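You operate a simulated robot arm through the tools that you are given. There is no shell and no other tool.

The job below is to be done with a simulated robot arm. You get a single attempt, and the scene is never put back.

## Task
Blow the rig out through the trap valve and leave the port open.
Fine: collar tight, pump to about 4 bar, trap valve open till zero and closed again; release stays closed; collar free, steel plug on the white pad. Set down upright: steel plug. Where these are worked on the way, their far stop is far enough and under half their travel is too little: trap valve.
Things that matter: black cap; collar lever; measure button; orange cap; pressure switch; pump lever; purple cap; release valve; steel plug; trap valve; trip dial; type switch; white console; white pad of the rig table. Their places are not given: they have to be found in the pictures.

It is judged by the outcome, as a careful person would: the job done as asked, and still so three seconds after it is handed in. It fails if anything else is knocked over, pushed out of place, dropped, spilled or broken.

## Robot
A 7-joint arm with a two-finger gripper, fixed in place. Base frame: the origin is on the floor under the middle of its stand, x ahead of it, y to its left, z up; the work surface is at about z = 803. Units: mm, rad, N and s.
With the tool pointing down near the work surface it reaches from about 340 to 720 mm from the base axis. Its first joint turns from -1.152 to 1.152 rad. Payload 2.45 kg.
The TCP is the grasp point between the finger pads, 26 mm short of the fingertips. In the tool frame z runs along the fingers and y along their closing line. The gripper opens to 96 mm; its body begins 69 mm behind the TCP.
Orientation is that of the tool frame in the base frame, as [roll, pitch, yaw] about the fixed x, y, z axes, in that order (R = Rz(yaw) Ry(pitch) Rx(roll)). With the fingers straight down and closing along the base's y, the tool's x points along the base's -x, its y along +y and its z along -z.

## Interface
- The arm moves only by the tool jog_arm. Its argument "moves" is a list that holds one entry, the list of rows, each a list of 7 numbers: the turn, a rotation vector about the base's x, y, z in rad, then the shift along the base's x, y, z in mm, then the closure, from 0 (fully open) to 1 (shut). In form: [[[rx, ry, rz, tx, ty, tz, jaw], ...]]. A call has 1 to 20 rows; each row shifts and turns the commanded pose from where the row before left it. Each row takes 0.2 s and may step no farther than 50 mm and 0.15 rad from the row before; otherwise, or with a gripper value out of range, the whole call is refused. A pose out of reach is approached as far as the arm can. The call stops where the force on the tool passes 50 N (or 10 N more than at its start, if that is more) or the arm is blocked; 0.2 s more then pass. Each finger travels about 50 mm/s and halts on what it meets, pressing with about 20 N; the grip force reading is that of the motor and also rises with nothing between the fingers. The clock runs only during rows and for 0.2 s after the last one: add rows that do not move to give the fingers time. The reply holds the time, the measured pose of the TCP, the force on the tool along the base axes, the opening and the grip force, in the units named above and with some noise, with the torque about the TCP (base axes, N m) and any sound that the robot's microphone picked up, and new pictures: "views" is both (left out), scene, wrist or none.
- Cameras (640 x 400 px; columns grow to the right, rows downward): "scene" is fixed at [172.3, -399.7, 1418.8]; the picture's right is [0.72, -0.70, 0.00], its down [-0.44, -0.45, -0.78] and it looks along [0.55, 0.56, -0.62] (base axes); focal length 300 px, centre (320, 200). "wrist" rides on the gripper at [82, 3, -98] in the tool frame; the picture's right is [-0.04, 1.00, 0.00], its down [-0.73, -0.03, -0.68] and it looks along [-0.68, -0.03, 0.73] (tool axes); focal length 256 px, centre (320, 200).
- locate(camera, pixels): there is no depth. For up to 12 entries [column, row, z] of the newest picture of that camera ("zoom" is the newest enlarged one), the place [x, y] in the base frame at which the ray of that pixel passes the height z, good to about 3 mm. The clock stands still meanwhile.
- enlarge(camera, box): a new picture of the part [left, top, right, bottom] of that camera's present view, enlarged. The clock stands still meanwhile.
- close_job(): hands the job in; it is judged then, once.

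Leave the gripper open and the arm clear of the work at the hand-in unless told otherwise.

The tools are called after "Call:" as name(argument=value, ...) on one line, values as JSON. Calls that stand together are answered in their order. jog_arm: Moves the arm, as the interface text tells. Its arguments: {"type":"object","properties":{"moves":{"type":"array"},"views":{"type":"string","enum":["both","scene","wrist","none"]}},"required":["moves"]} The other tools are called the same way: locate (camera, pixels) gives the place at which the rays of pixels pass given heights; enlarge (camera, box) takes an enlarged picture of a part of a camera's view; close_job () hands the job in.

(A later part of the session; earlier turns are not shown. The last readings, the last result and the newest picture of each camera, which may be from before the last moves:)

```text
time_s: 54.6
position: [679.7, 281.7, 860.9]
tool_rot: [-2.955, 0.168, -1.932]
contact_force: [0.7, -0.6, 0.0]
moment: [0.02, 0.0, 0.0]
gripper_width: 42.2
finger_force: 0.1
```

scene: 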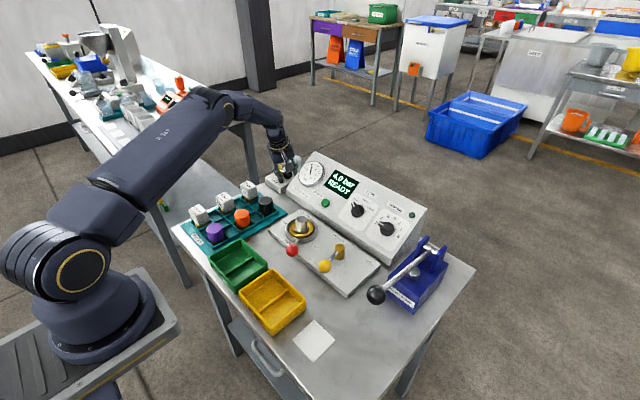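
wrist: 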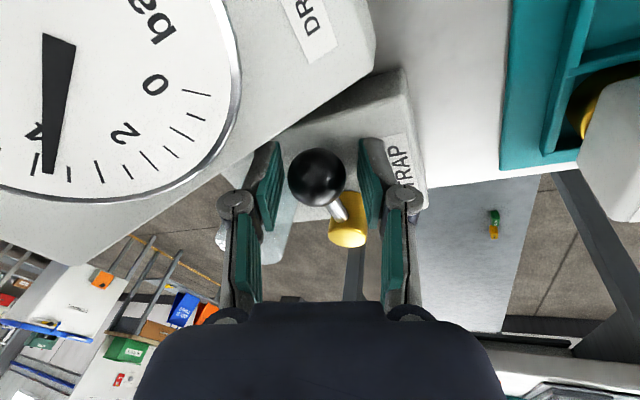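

Knob straddled, display 4.0 bar. I'm opening the trap valve fully to the far stop along the arc.

Call:
jog_arm(moves=[[[0, 0, -0.06, -5.5, 0, 3, 0.56], [0, 0, -0.06, -5.5, 0.5, 0, 0.56], [0, 0, -0.06, -6, 1, 0, 0.56], [0, 0, -0.1, -8.4, 3, 0, 0.56], [0, 0, -0.1, -8.9, 7.4, 0, 0.56], [0, 0, -0.1, -6.9, 9.5, 0, 0.56], [0, 0, -0.1, -4, 11, 0, 0.56], [0, 0, -0.1, -1.2, 8, 0, 0.56], [0, 0, -0.05, 1, 5, 0, 0.56], [0, 0, 0, 0, 0, 0, 0.56]]], views="both")

Call:
enlarge(camera="scene", box=[255, 145, 375, 215])

```text
time_s: 56.8
position: [636.8, 324.1, 866.5]
tool_rot: [-2.952, 0.165, -2.665]
contact_force: [5.4, -18.1, -2.5]
moment: [-0.15, 0.01, -0.09]
gripper_width: 52.4
finger_force: 7.9
```

scene: 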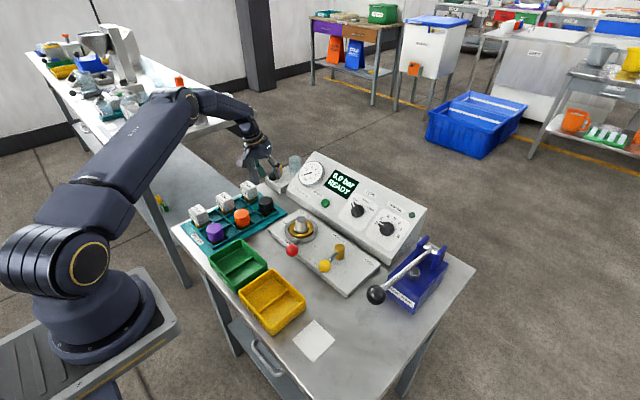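
wrist: 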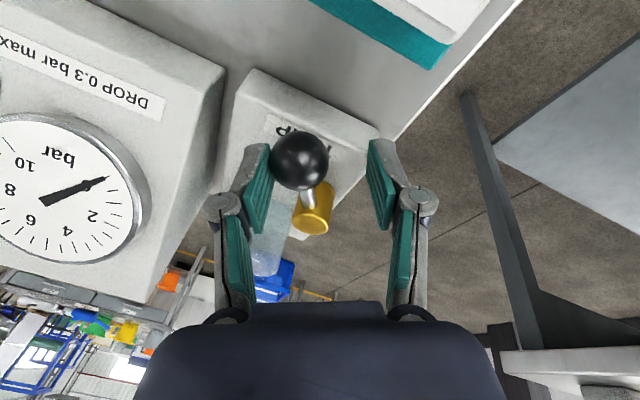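

```text
5.33 times, centred on (315, 180) of scene
```

zoom: 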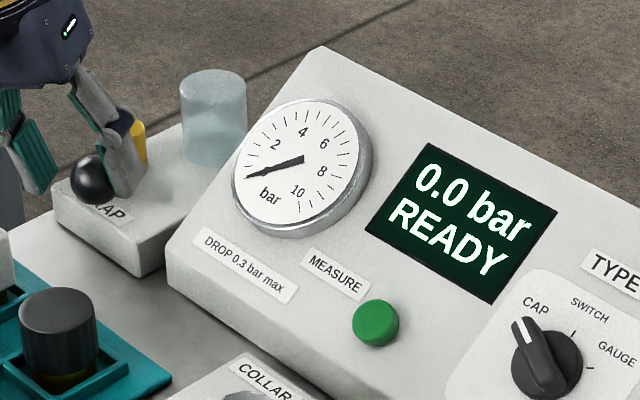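

Fully open at the far stop, blown down to 0.0 bar on display and gauge. Now I'm sweeping the valve closed as before.

Call:
jog_arm(moves=[[[0, 0, 0.05, -2, -7, 0, 0.56], [0, 0, 0.05, -2, -6, 0, 0.62], [0, 0, 0, 0, 0, 0, 0.62], [0, 0, 0.1, 2.6, -7.4, 0, 0.62], [0, 0, 0.1, 6.1, -9.9, 0, 0.62], [0, 0, 0, 0, 0, 0, 0.62]]], views="both")

```text
time_s: 58.2
position: [640.6, 296.7, 867.6]
tool_rot: [-2.954, 0.17, -2.362]
contact_force: [-1.4, 0.8, 0.0]
moment: [0.04, 0.0, -0.01]
gripper_width: 37.2
finger_force: 0.7
```

scene: 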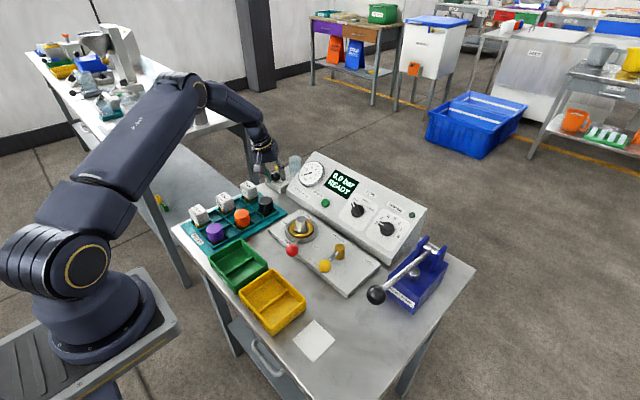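
wrist: 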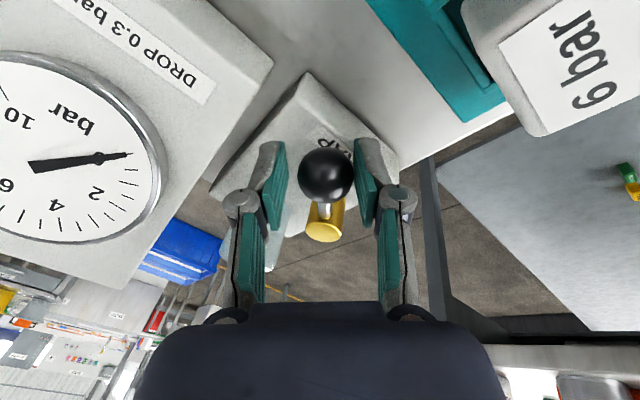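

Following well. I'm continuing to the closed stop.

Call:
jog_arm(moves=[[[0, 0, 0.1, 8.6, -7.9, 0, 0.62], [0, 0, 0.1, 10.2, -5.4, 0, 0.62], [0, 0, 0.1, 11.3, -2, 0, 0.62], [0, 0, 0.1, 8, 0, 0, 0.62], [0, 0, 0, 4, 0.3, 0, 0.62], [0, 0, 0, 4, 0.3, 0, 0.62], [0, 0, 0, 0, 0, 0, 0.62]]], views="both")

```text
time_s: 59.8
position: [685.1, 281.5, 867.4]
tool_rot: [-2.954, 0.168, -1.961]
contact_force: [-5.1, 1.0, -1.6]
moment: [-0.01, 0.09, 0.04]
gripper_width: 39.5
finger_force: 2.1
```

scene: 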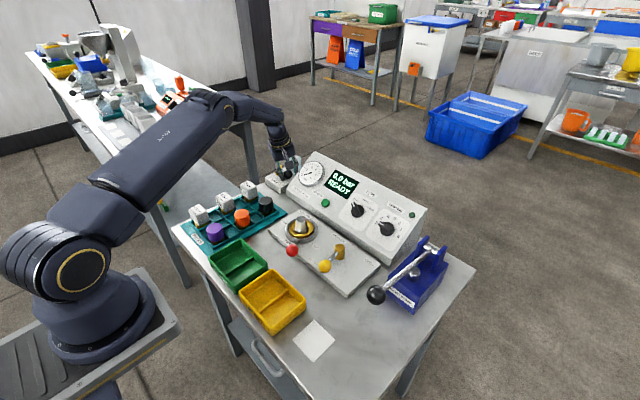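
wrist: 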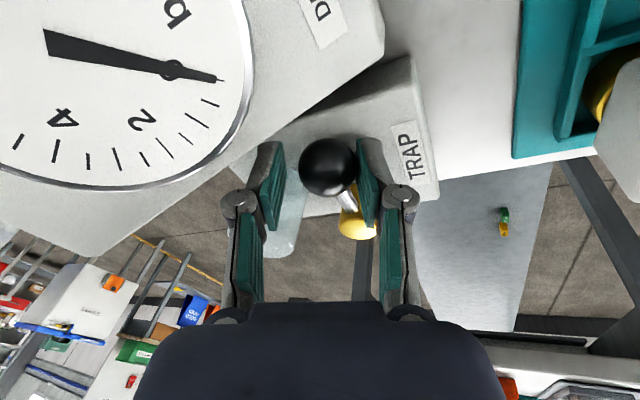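

Resistance has begun. One last small push as before, then ease off and withdraw.

Call:
jog_arm(moves=[[[0, 0, 0, 2.5, 0.2, 0, 0.62], [0, 0, 0, 0, 0, 0, 0.62], [0, 0, 0, -5.5, -1, 0, 0.58], [0, 0, 0, 0, 0, 0, 0.56], [0, 0, 0, -4.4, -1.8, 18.4, 0.56], [0, 0, 0, -6.9, -2.8, 29, 0.56], [0, 0, 0, -6.9, -2.8, 29, 0.56], [0, 0, 0, -6.9, -2.8, 29, 0.56], [0, 0, 0, -6.9, -2.8, 29, 0.56]]], views="both")

Call:
enlarge(camera="scene", box=[255, 145, 375, 215])

```text
time_s: 61.8
position: [649.7, 268.0, 1001.8]
tool_rot: [-2.954, 0.168, -1.964]
contact_force: [-0.6, -0.3, 0.6]
moment: [0.0, -0.02, 0.0]
gripper_width: 42.2
finger_force: 0.2
```

scene: 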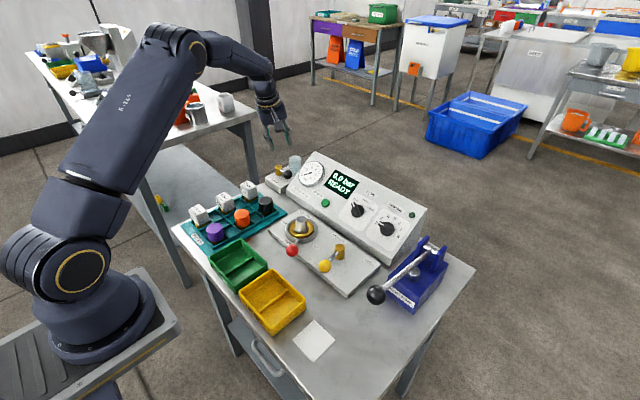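
wrist: 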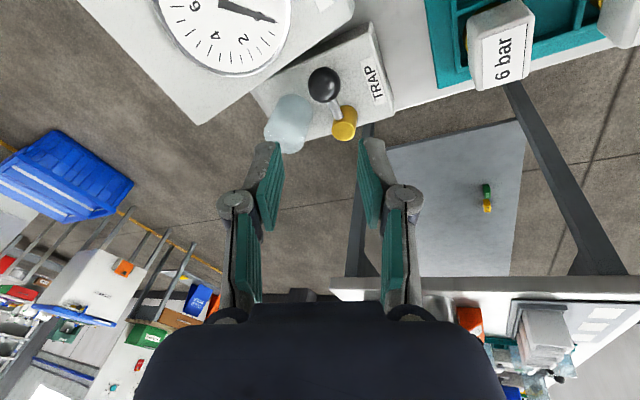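

```text
5.33 times, centred on (315, 180) of scene
```

zoom: 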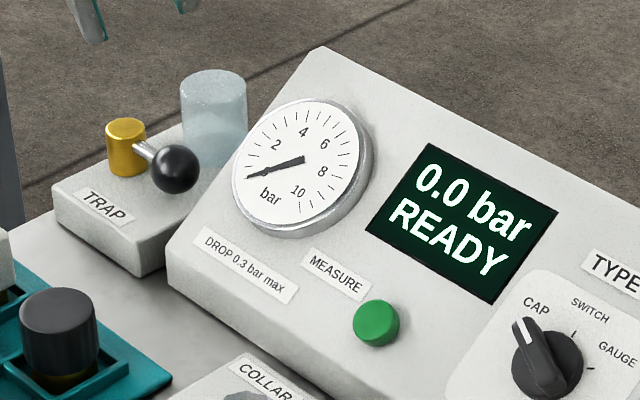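

The trap valve is closed (same position as at the start) and the pressure is 0.0. Next is freeing the collar. I'm moving over to above the red knob (≈ (477,17,848)), untilting and unyawing.

Call:
jog_arm(moves=[[[-0.0475, 0.1157, 0, -12, -15, 12, 0.48], [-0.0475, 0.1157, 0, -12, -15, 12, 0.48], [0, 0, -0.131, -16.7, -24.8, -3, 0.48], [0, 0, -0.131, -16.7, -24.8, -3, 0.48], [0, 0, -0.131, -16.7, -24.8, -3, 0.48], [0, 0, -0.131, -16.7, -24.8, -3, 0.48], [0, 0, -0.131, -16.7, -24.8, -3, 0.48], [0, 0, -0.131, -16.7, -24.8, -3, 0.48], [0, 0, -0.131, -16.7, -24.8, -3, 0.48], [0, 0, -0.131, -16.7, -24.8, -3, 0.48], [0, 0, -0.131, -16.7, -24.8, -3, 0.48], [0, 0, 0, 0, 0, 0, 0.48]]], views="both")

```text
time_s: 64.4
position: [478.8, 14.1, 1000.0]
tool_rot: [-3.13, -0.01, 3.128]
contact_force: [-0.1, -0.1, -0.4]
moment: [-0.03, -0.02, -0.01]
gripper_width: 49.9
finger_force: 0.0
```

scene: 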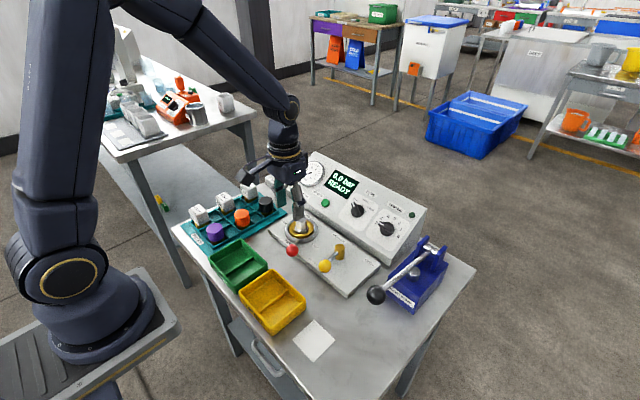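
wrist: 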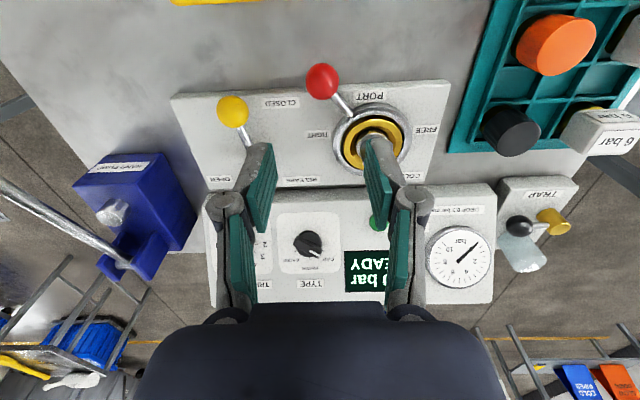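

The red knob is at (322,80), in line with the fingers. I'm descending around it.

Call:
jog_arm(moves=[[[0, 0, 0, -1, 1, -45, 0.48], [0, 0, 0, -1, 0, -45, 0.48], [0, 0, 0, 0, 0, -30, 0.48], [0, 0, 0, 0, 0, -23, 0.48], [0, 0, 0, 0, 0, 0, 0.48]]], views="both")

```text
time_s: 65.6
position: [474.7, 16.8, 855.5]
tool_rot: [-3.131, -0.01, 3.128]
contact_force: [-0.5, 0.3, 0.4]
moment: [0.0, 0.01, -0.01]
gripper_width: 49.9
finger_force: 0.1
```

scene: 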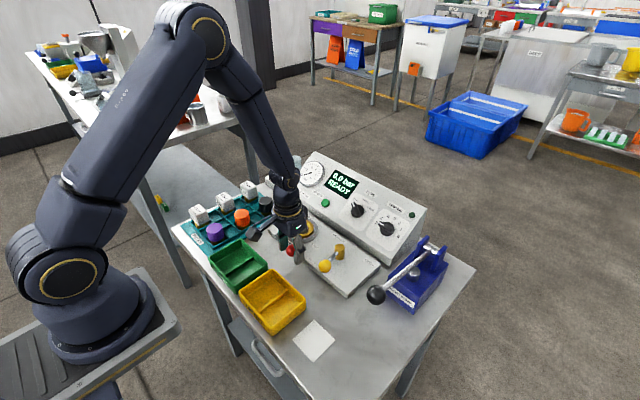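
wrist: 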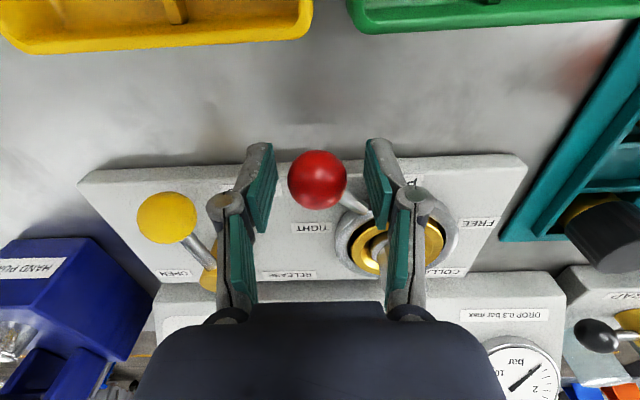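

The knob is centred between the fingers. I'm sweeping it back through the front towards FREE.

Call:
jog_arm(moves=[[[0, 0, 0, -4, 11, 0, 0.48], [0, 0, 0, -4, 11, 0, 0.48], [0, 0, 0, -6, 15, 0, 0.48], [0, 0, 0, -2.6, 17, 0, 0.48], [0, 0, 0, 0, 16, 0, 0.48], [0, 0, 0, 0, 0, 0, 0.48]]], views="both")

```text
time_s: 67.0
position: [457.0, 86.5, 853.6]
tool_rot: [-3.13, -0.01, 3.128]
contact_force: [-0.2, -0.2, -0.7]
moment: [0.0, 0.01, 0.02]
gripper_width: 50.5
finger_force: 0.4
```

scene: 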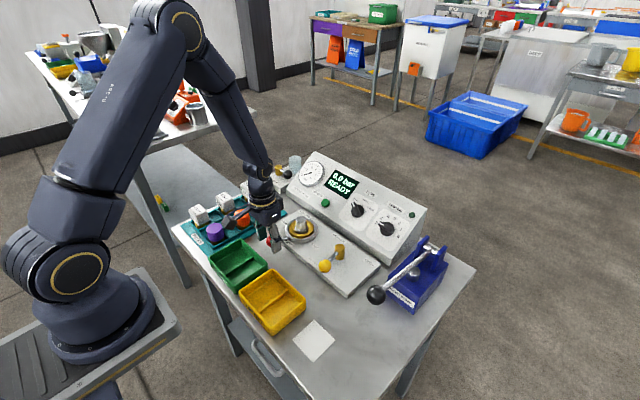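
wrist: 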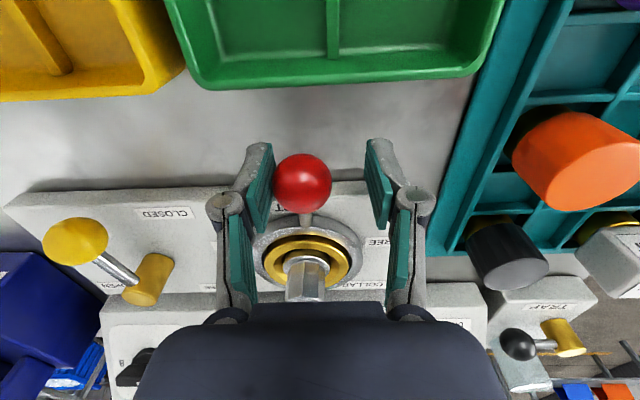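

Halfway. I'm continuing to FREE with a slightly narrower opening to stay clear of the piece tray.

Call:
jog_arm(moves=[[[0, 0, 0, 1, 4, 1, 0.56], [0, 0, 0, 3, 10, 1, 0.56], [0, 0, 0, 6, 15, 0, 0.56], [0, 0, 0, 5, 9, 0, 0.56], [0, 0, 0, 0, 0, 0, 0.56]]], views="both")

```text
time_s: 68.2
position: [474.2, 126.5, 855.7]
tool_rot: [-3.132, -0.01, 3.126]
contact_force: [0.7, -0.5, -0.5]
moment: [0.03, 0.01, -0.02]
gripper_width: 42.6
finger_force: 0.0
```

scene: 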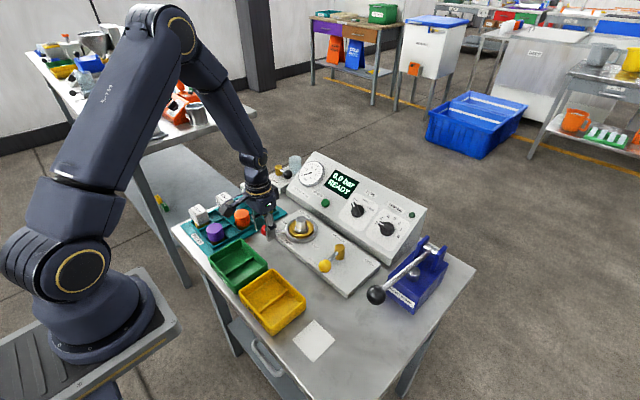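
wrist: 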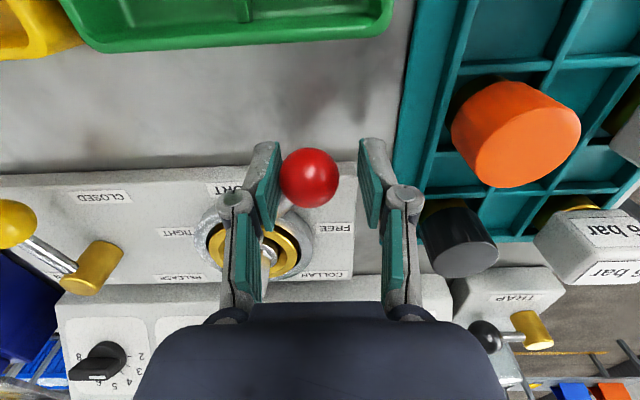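

No stop felt yet. I'm nudging further along the arc in small steps to the FREE stop.

Call:
jog_arm(moves=[[[0, 0, 0, 3, 4, 0, 0.56], [0, 0, 0, 2.5, 3.5, 0, 0.56], [0, 0, 0, 0, 0, 0, 0.56]]], views="wrist")

```text
time_s: 69.0
position: [478.7, 131.8, 856.5]
tool_rot: [-3.129, -0.012, 3.126]
contact_force: [-1.8, -5.2, -0.3]
moment: [-0.03, 0.02, -0.03]
gripper_width: 45.8
finger_force: 2.6
```

wrist: 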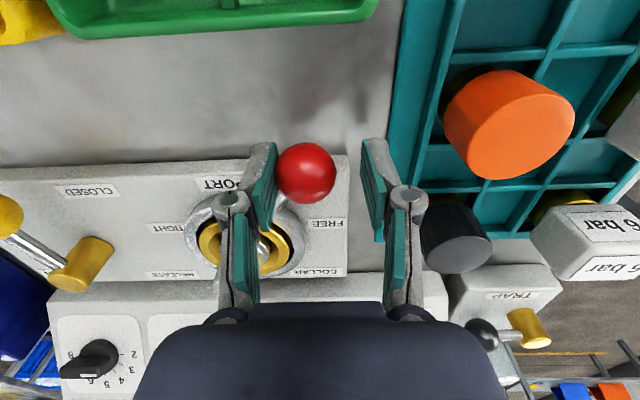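

Resistance is starting (5 N). One more push to be sure of the stop, then I'll ease off and rise.

Call:
jog_arm(moves=[[[0, 0, 0, 2, 3, 0, 0.56], [0, 0, 0, 0, 0, 0, 0.56]]], views="wrist")

```text
time_s: 69.6
position: [479.9, 134.4, 854.7]
tool_rot: [-3.13, -0.012, 3.126]
contact_force: [-4.6, -13.9, -5.4]
moment: [-0.03, 0.1, -0.19]
gripper_width: 50.4
finger_force: 6.3
```

wrist: 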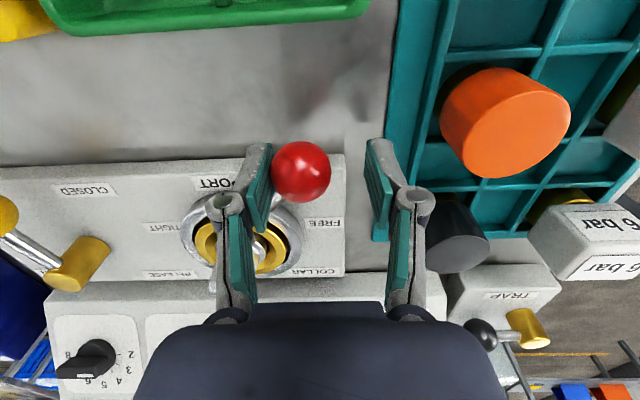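

At the FREE stop. I'm easing off and lifting straight up.

Call:
jog_arm(moves=[[[0, 0, 0, -2, -6, 0, 0.5], [0, 0, 0, -1, -4, 0, 0.48], [0, 0, 0, 0, 0, 0, 0.48], [0, 0, 0, 0, 0, 40, 0.48], [0, 0, 0, 0, 0, 45, 0.48], [0, 0, 0, 0, 0, 45, 0.48], [0, 0, 0, 0, 0, 0, 0.48]]], views="both")

Call:
enlarge(camera="scene", box=[250, 200, 360, 285])

Call:
enlarge(camera="wrist", box=[200, 50, 400, 200])

```text
time_s: 71.2
position: [475.3, 124.1, 987.0]
tool_rot: [-3.132, -0.01, 3.127]
contact_force: [0.5, 0.4, -0.2]
moment: [0.0, 0.0, 0.0]
gripper_width: 49.6
finger_force: 0.1
```

scene: 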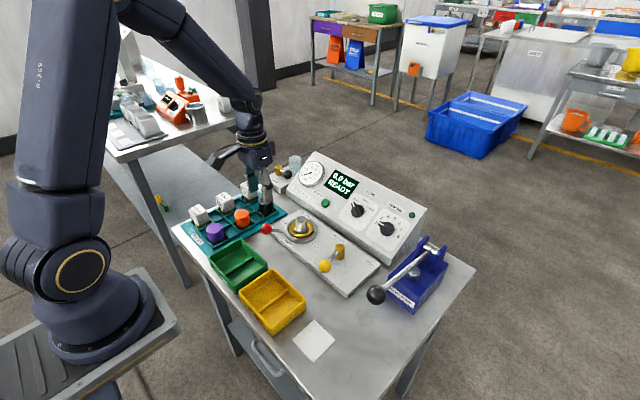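
wrist: 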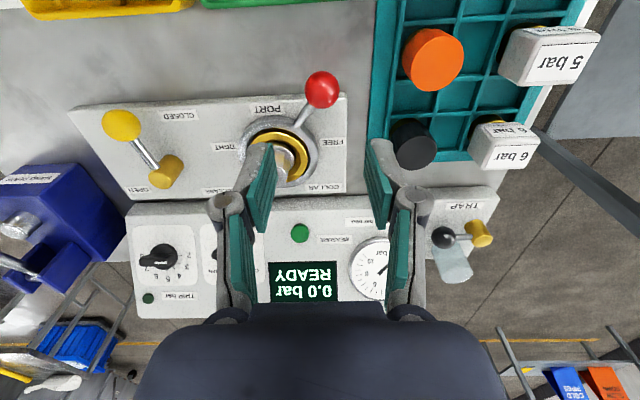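

```text
4.71 times, centred on (305, 242) of scene
```

zoom: 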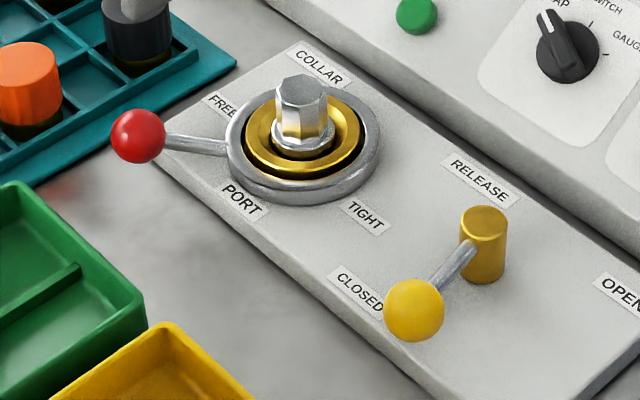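

```text
2.67 times, centred on (300, 125) of wrist
```

zoom: 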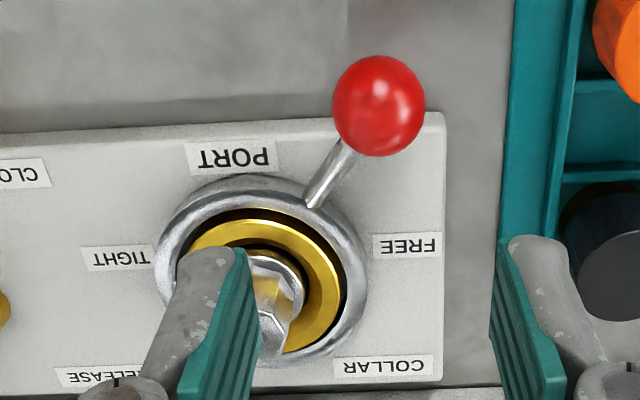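

The collar lever is back exactly at FREE, and the release lever is unmoved at CLOSED. Now the plug: I'm moving above the port to line up.

Call:
jog_arm(moves=[[[0, 0, 0, 26, -18, -5, 0.4], [0, 0, 0, 26, -18, -5, 0.4], [0, 0, 0, 26, -18, -5, 0.4], [0, 0, 0, 0, 0, 0, 0.4]]], views="both")

Call:
enlarge(camera="wrist", box=[240, 60, 400, 180])

Call:
enlarge(camera="scene", box=[280, 205, 325, 245])

```text
time_s: 72.2
position: [554.5, 71.4, 971.5]
tool_rot: [-3.131, -0.012, 3.128]
contact_force: [0.5, 0.5, 0.9]
moment: [0.01, 0.06, 0.02]
gripper_width: 57.8
finger_force: 0.0
```

scene: 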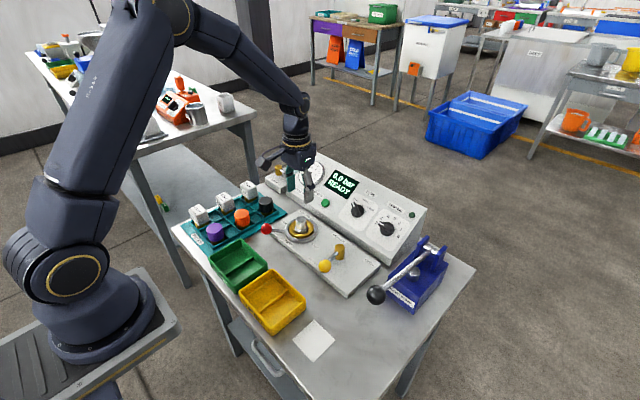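
wrist: 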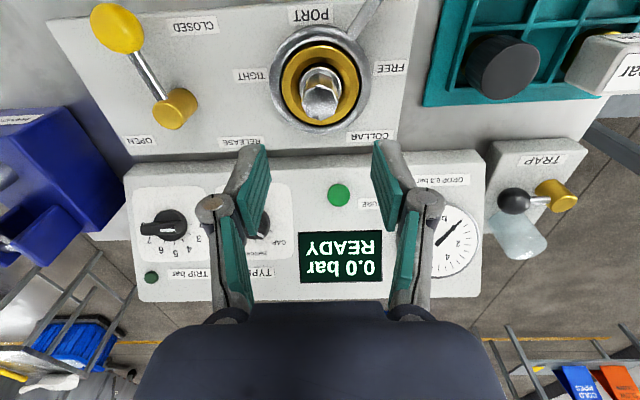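

```text
3.33 times, centred on (320, 120) of wrist
```

zoom: 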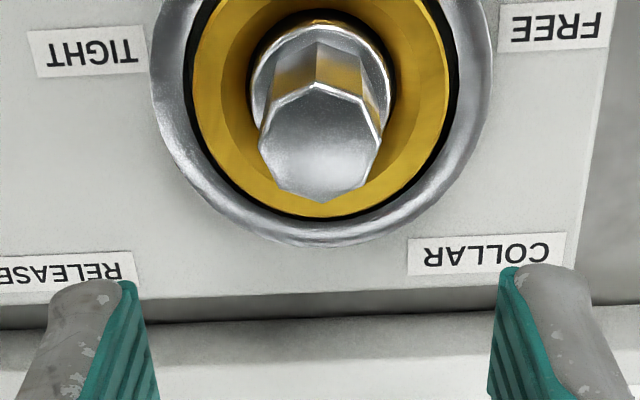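

```text
10.00 times, centred on (302, 225) of scene
```

zoom: 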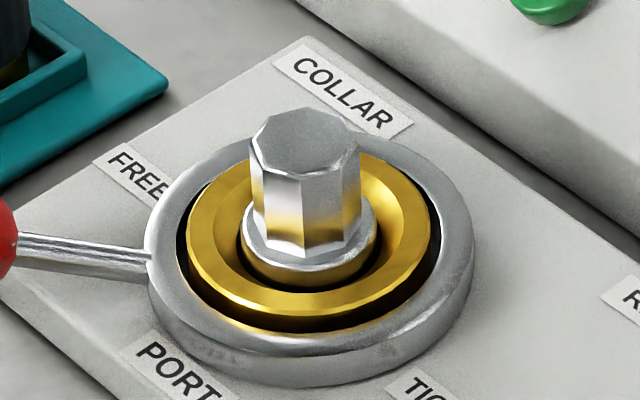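

The plug top (octagonal, ~28 mm across) is centred on the tool axis at z ≈ 870, with its flange at ≈ 844. I'm squaring the tool by ~0.01 rad and descending so the fingertips end just above the flange.

Call:
jog_arm(moves=[[[0.0106, -0.012, 0.0136, 0, 0, -40, 0.4], [0, 0, 0, 0, 0, -30, 0.4], [0, 0, 0, 0, 0, -15, 0.4], [0, 0, 0, 0, 0, 0, 0.4]]], views="both")

```text
time_s: 73.2
position: [556.0, 72.5, 886.6]
tool_rot: [-3.139, 0.003, -3.14]
contact_force: [-1.2, -0.4, -0.2]
moment: [0.0, 0.03, 0.03]
gripper_width: 57.7
finger_force: 0.1
```

scene: 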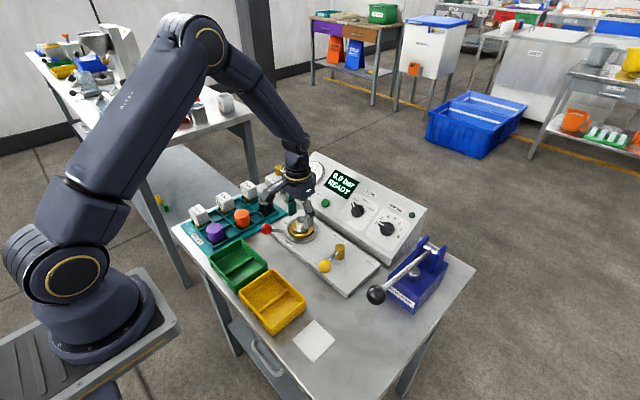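
wrist: 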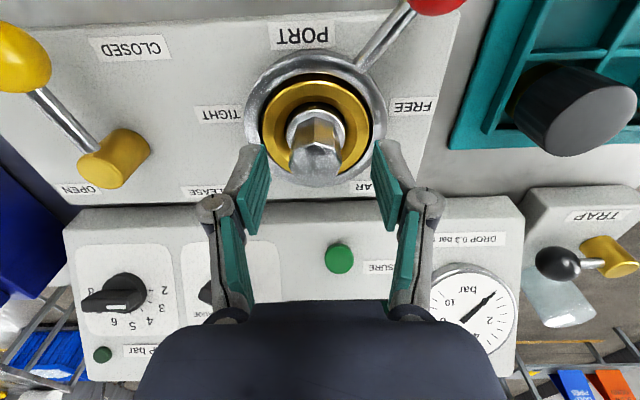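

The plug is ~2 mm to the −y/−x side. I'm correcting and descending the last 14 mm.

Call:
jog_arm(moves=[[[0, 0, 0, -2, -1.5, -7, 0.4], [0, 0, 0, 0, 0, -7, 0.4], [0, 0, 0, 0, 0, 0, 0.4]]], views="both")

Call:
enlarge(camera="scene", box=[265, 190, 345, 250])

Call:
enlarge(camera="wrist", box=[230, 80, 410, 220])

```text
time_s: 74.0
position: [554.3, 71.5, 872.2]
tool_rot: [3.14, 0.002, 3.14]
contact_force: [-0.1, -1.0, -0.4]
moment: [-0.02, 0.0, 0.0]
gripper_width: 57.6
finger_force: 0.1
```

scene: 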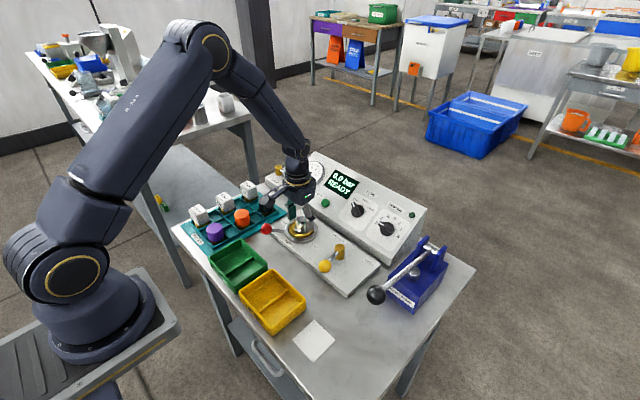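
wrist: 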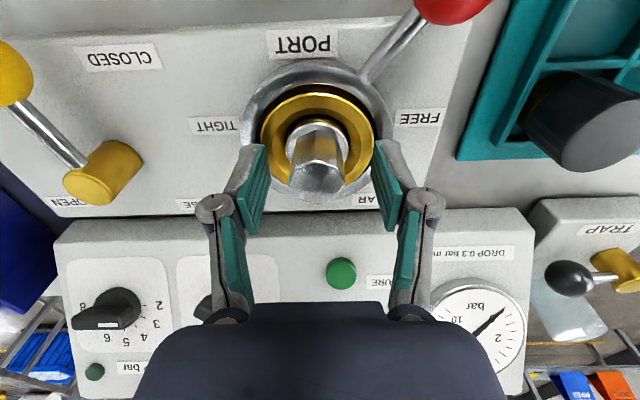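

```text
6.67 times, centred on (305, 220) of scene
```

zoom: 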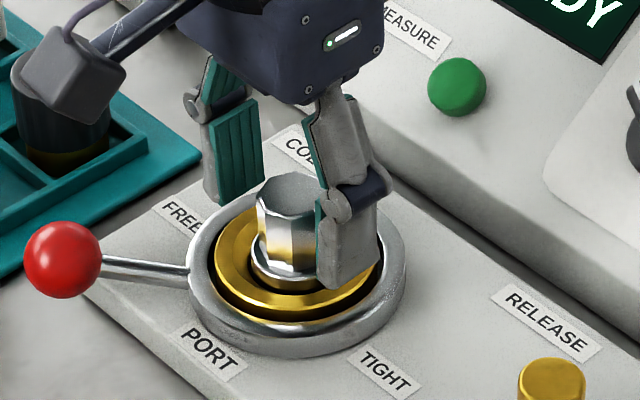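

```text
2.86 times, centred on (320, 150) of wrist
```

zoom: 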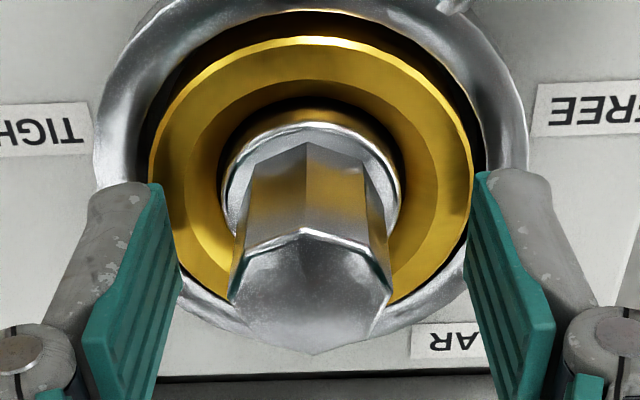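

The pads are either side of the plug with no contact; it's ~1.5 mm to the −y side. I'm centring and closing on it.

Call:
jog_arm(moves=[[[0, 0, 0, -1.2, -1.5, 0, 0.5], [0, 0, 0, 0, 0, 0, 0.65], [0, 0, 0, 0, 0, 0, 1], [0, 0, 0, 0, 0, 0, 1], [0, 0, 0, 0, 0, 0, 1]]], views="both")

Call:
enlarge(camera="wrist", box=[230, 80, 410, 220])

```text
time_s: 75.2
position: [551.7, 69.1, 873.2]
tool_rot: [-3.141, 0.003, 3.138]
contact_force: [-0.1, 1.1, 0.7]
moment: [-0.04, 0.02, -0.02]
gripper_width: 29.2
finger_force: 19.9
```

scene: 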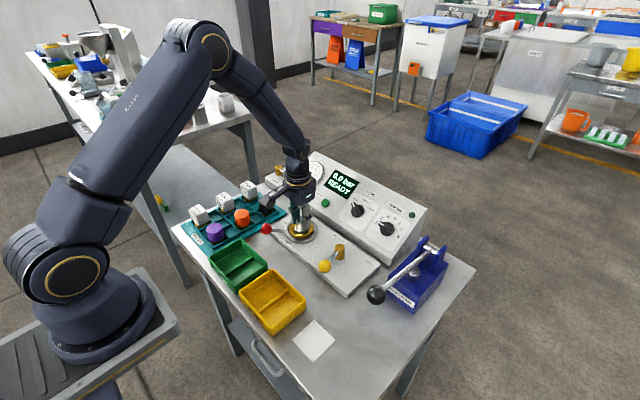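
wrist: 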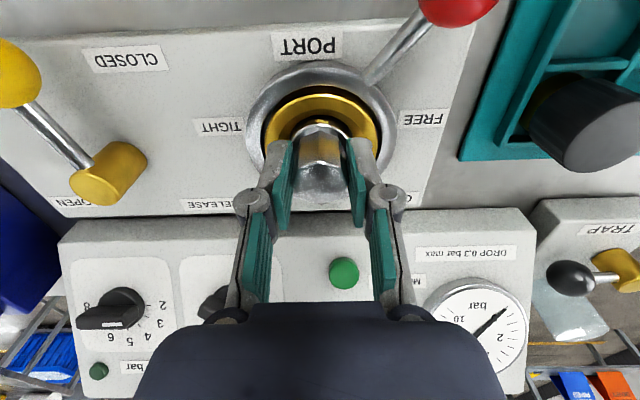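

```text
2.86 times, centred on (320, 150) of wrist
```

zoom: 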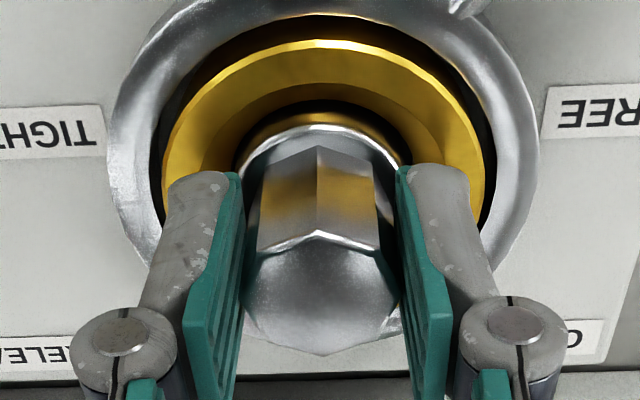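

Gripped at 29 mm with ~20 N. I'm lifting straight up slowly at first and watching the force.

Call:
jog_arm(moves=[[[0, 0, 0, 0, 0, 4, 1], [0, 0, 0, 0, 0, 6, 1], [0, 0, 0, 0, 0, 8, 1], [0, 0, 0, 0, 0, 10, 1], [0, 0, 0, 0, 0, 0, 1]]], views="both")

Call:
enlarge(camera="scene", box=[265, 180, 345, 240])

```text
time_s: 76.4
position: [553.8, 68.2, 902.3]
tool_rot: [3.14, 0.003, 3.14]
contact_force: [0.3, 0.7, 0.3]
moment: [-0.03, 0.0, 0.02]
gripper_width: 0.0
finger_force: 20.0
```

scene: 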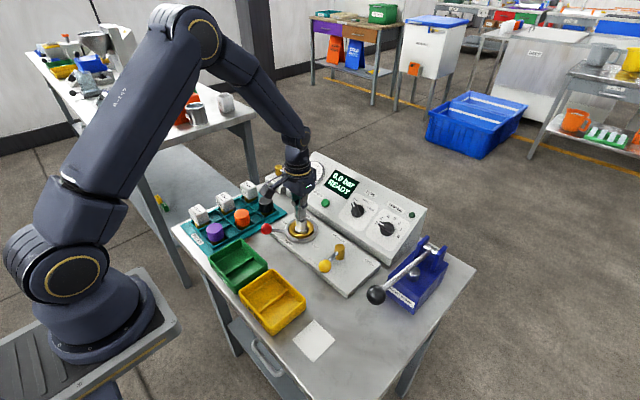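
wrist: 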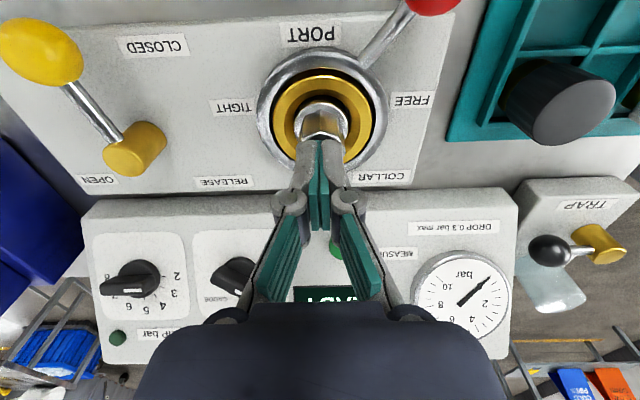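

```text
6.67 times, centred on (305, 210) of scene
```

zoom: 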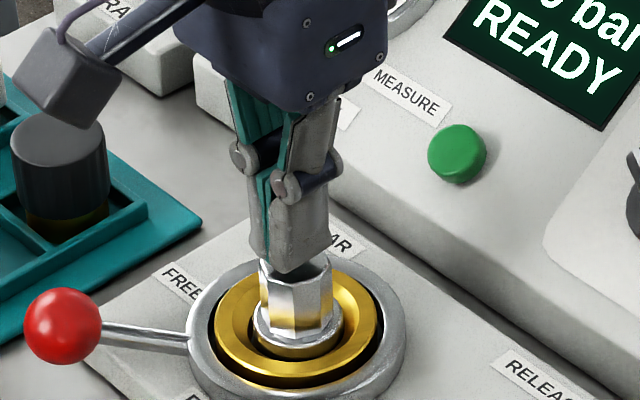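

The fingers slipped off. The gripper closed fully, and the plug is still standing in the port. I'm opening again above it and inspecting.

Call:
jog_arm(moves=[[[0, 0, 0, 0, 0, 6, 1], [0, 0, 0, 0, 0, 0, 0.4], [0, 0, 0, 0, 0, 0, 0.4], [0, 0, 0, 0, 0, 0, 0.4]]], views="both")

Call:
enlarge(camera="scene", box=[280, 205, 325, 245])

Call:
enlarge(camera="wrist", box=[230, 60, 410, 200])

```text
time_s: 77.4
position: [552.0, 68.2, 908.0]
tool_rot: [3.141, 0.002, 3.141]
contact_force: [0.3, 0.4, 0.1]
moment: [-0.02, -0.01, 0.02]
gripper_width: 57.8
finger_force: 0.0
```

scene: 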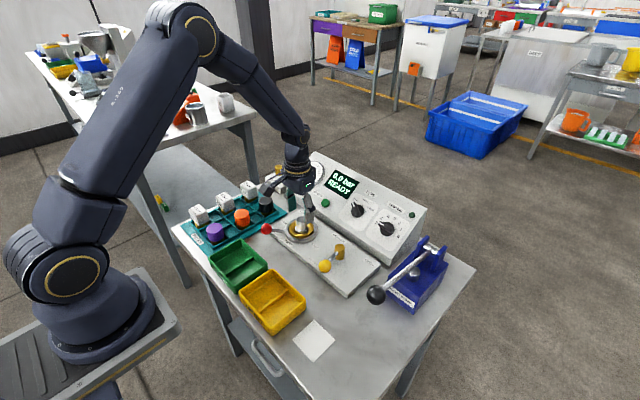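
wrist: 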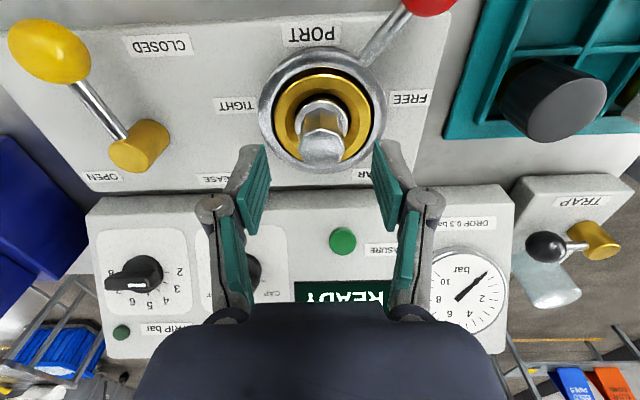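

```text
10.00 times, centred on (302, 225) of scene
```

zoom: 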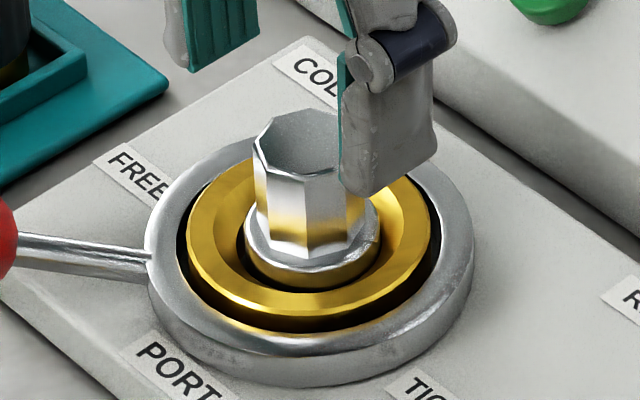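

```text
2.86 times, centred on (320, 130) of wrist
```

zoom: 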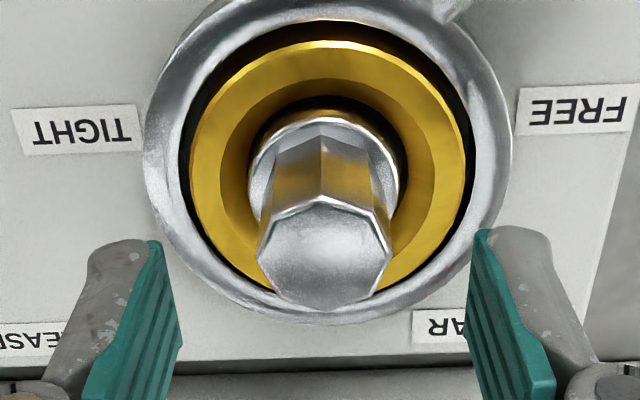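

The plug is still seated and upright and my fingers just slid off it. I'll grip again slightly lower, let the grip build up, then pull much more slowly while watching the force.

Call:
jog_arm(moves=[[[0, 0, 0, 0, 0.5, -20, 0.4], [0, 0, 0, 0, 0, -12, 0.4], [0, 0, 0, 0, 0, -5, 0.4], [0, 0, 0, 0, 0, 0, 0.4]]], views="wrist")

```text
time_s: 78.4
position: [551.5, 69.3, 869.4]
tool_rot: [-3.141, 0.002, -3.141]
contact_force: [0.4, -0.4, -0.3]
moment: [0.02, -0.01, -0.06]
gripper_width: 57.4
finger_force: 0.1
```

wrist: 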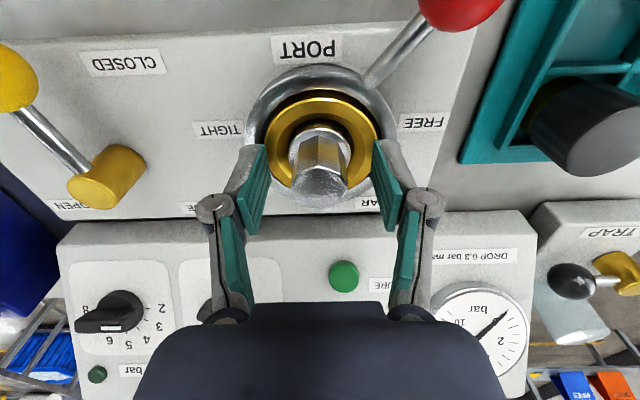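

I'll check for clearance by lowering another 3 mm with a contact check.

Call:
jog_arm(moves=[[[0, 0, 0, 0, 0, -1.5, 0.4], [0, 0, 0, 0, 0, -1.5, 0.4]]], views="none")

Call:
enlarge(camera="scene", box=[280, 205, 325, 245])

```text
time_s: 79.0
position: [551.4, 69.3, 869.5]
tool_rot: [3.141, 0.003, -3.141]
contact_force: [0.8, -0.2, 0.0]
moment: [0.02, 0.02, 0.05]
gripper_width: 57.6
finger_force: 0.1
```

```text
10.00 times, centred on (302, 225) of scene
```

zoom: 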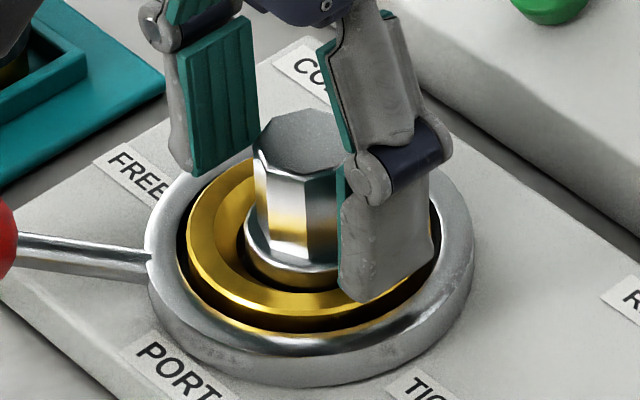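

Still no contact. I'm closing and holding for a second so the grip builds up.

Call:
jog_arm(moves=[[[0, 0, 0, 0, 0, 0, 1], [0, 0, 0, 0, 0, 0, 1], [0, 0, 0, 0, 0, 0, 1], [0, 0, 0, 0, 0, 0, 1], [0, 0, 0, 0, 0, 0, 1], [0, 0, 0, 0, 0, 0, 1], [0, 0, 0, 0, 0, 0, 1]]], views="wrist")

Call:
enlarge(camera="scene", box=[280, 205, 325, 245])

```text
time_s: 80.6
position: [551.8, 69.4, 868.4]
tool_rot: [-3.141, 0.001, 3.14]
contact_force: [-0.4, -0.6, 1.3]
moment: [-0.02, -0.02, 0.0]
gripper_width: 29.2
finger_force: 20.1
```

wrist: 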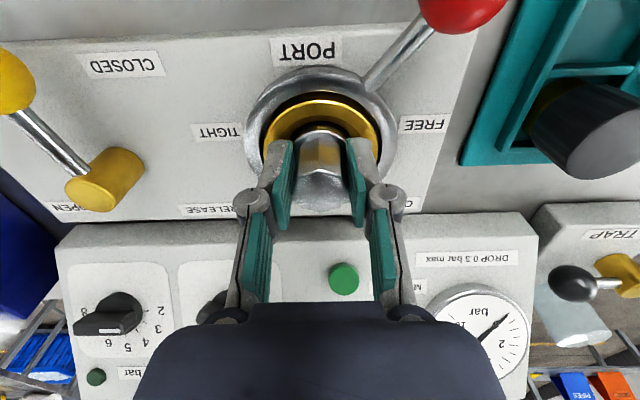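

```text
10.00 times, centred on (302, 225) of scene
```

zoom: 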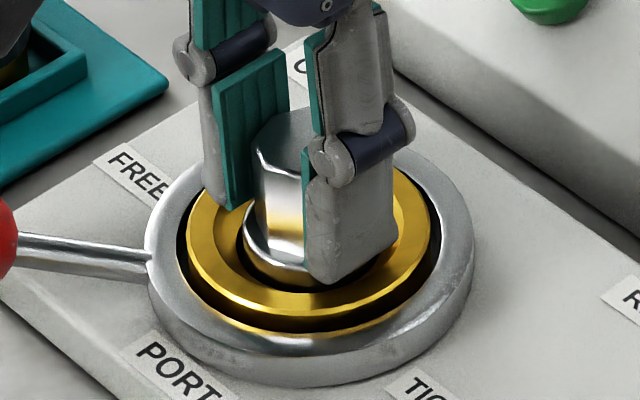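

Gripped lower, 29 mm, 20 N. I'm pulling very slowly, 1 mm per step.

Call:
jog_arm(moves=[[[0, 0, 0, 0, 0, 1, 1], [0, 0, 0, 0, 0, 1, 1], [0, 0, 0, 0, 0, 1, 1]]], views="none")

```text
time_s: 81.4
position: [551.1, 70.4, 870.6]
tool_rot: [3.141, 0.002, 3.141]
contact_force: [-0.1, -0.3, 0.0]
moment: [-0.01, -0.02, 0.0]
gripper_width: 29.0
finger_force: 20.1
```

The force stays near zero. I'll check whether the plug is moving with the fingers.

Call:
jog_arm(moves=[[[0, 0, 0, 0, 0, 1.5, 1], [0, 0, 0, 0, 0, 1.5, 1], [0, 0, 0, 0, 0, 1.5, 1], [0, 0, 0, 0, 0, 1.5, 1]]], views="wrist")

Call:
enlarge(camera="scene", box=[280, 205, 325, 245])

Call:
enlarge(camera="wrist", box=[230, 60, 410, 220])

```text
time_s: 82.4
position: [553.2, 70.0, 877.8]
tool_rot: [3.14, 0.002, 3.14]
contact_force: [0.2, 0.1, -0.7]
moment: [-0.04, -0.02, 0.02]
gripper_width: 29.3
finger_force: 19.7
```

wrist: 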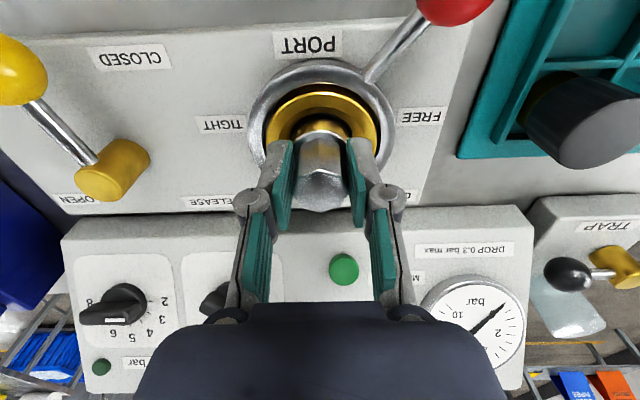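

```text
10.00 times, centred on (302, 225) of scene
```

zoom: 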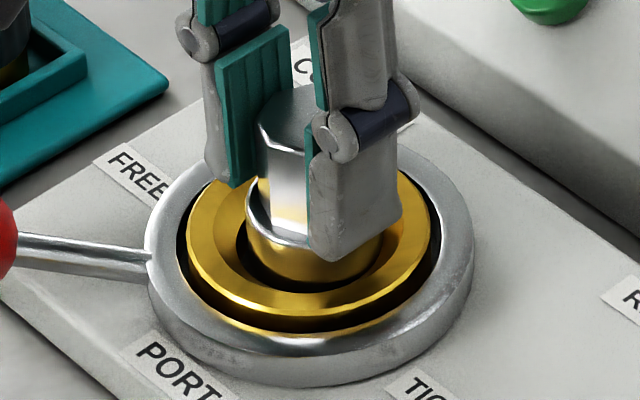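

```text
2.50 times, centred on (320, 140) of wrist
```

zoom: 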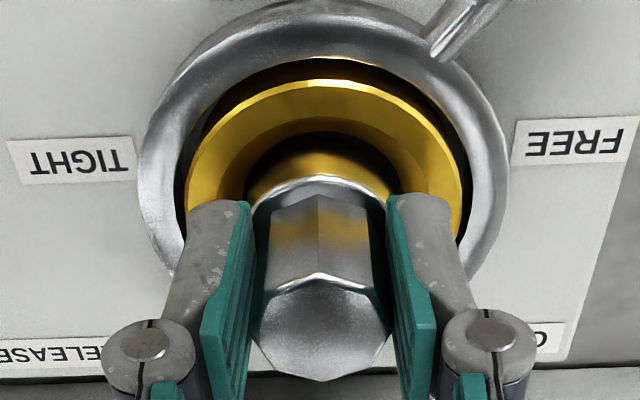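

The plug is coming up with the fingers; the body below its flange is now showing. I'm continuing slowly straight up.

Call:
jog_arm(moves=[[[0, 0, 0, 0, 0, 1.5, 1], [0, 0, 0, 0, 0, 1.5, 1], [0, 0, 0, 0, 0, 1.5, 1], [0, 0, 0, 0, 0, 1.5, 1], [0, 0, 0, 0, 0, 1.5, 1], [0, 0, 0, 0, 0, 1.5, 1], [0, 0, 0, 0, 0, 1.5, 1], [0, 0, 0, 0, 0, 1.5, 1]]], views="wrist")

Call:
enlarge(camera="scene", box=[280, 200, 325, 240])

```text
time_s: 84.2
position: [553.7, 67.8, 888.0]
tool_rot: [-3.141, 0.001, -3.141]
contact_force: [0.3, 0.1, -0.8]
moment: [0.0, -0.01, 0.05]
gripper_width: 29.1
finger_force: 19.7
```

wrist: 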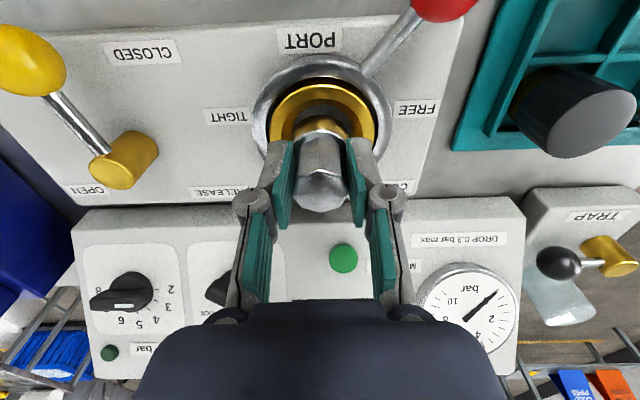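

```text
10.00 times, centred on (302, 220) of scene
```

zoom: 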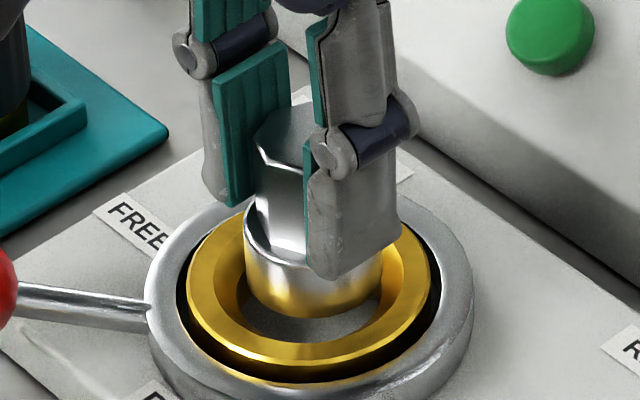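

The lower body is nearly clear of the port. I'm continuing up slowly.

Call:
jog_arm(moves=[[[0, 0, 0, 0, 0, 1.5, 1], [0, 0, 0, 0, 0, 2, 1], [0, 0, 0, 0, 0, 2, 1], [0, 0, 0, 0, 0, 2, 1], [0, 0, 0, 0, 0, 2.5, 1], [0, 0, 0, 0, 0, 2.5, 1], [0, 0, 0, 0, 0, 2.5, 1], [0, 0, 0, 0, 0, 3, 1], [0, 0, 0, 0, 0, 3, 1], [0, 0, 0, 0, 0, 3, 1], [0, 0, 0, 0, 0, 3, 1], [0, 0, 0, 0, 0, 3, 1]]], views="wrist")

Call:
enlarge(camera="scene", box=[270, 185, 335, 243])

```text
time_s: 86.8
position: [551.8, 68.6, 918.4]
tool_rot: [-3.142, 0.004, 3.139]
contact_force: [0.4, 0.0, -0.5]
moment: [-0.01, -0.01, 0.0]
gripper_width: 29.3
finger_force: 20.3
```

wrist: 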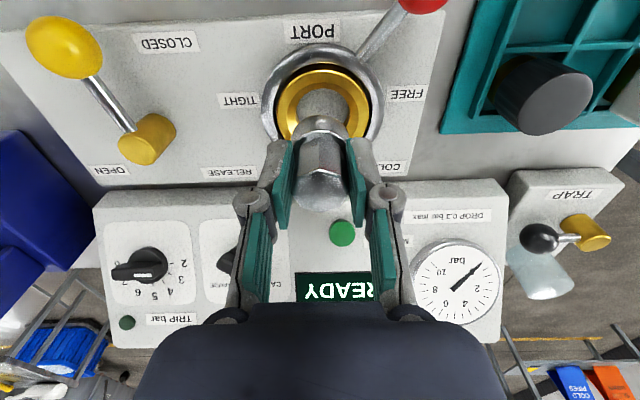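

```text
6.90 times, centred on (302, 214) of scene
```

zoom: 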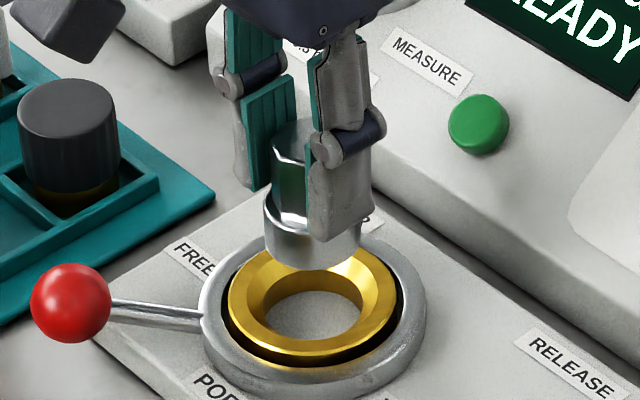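

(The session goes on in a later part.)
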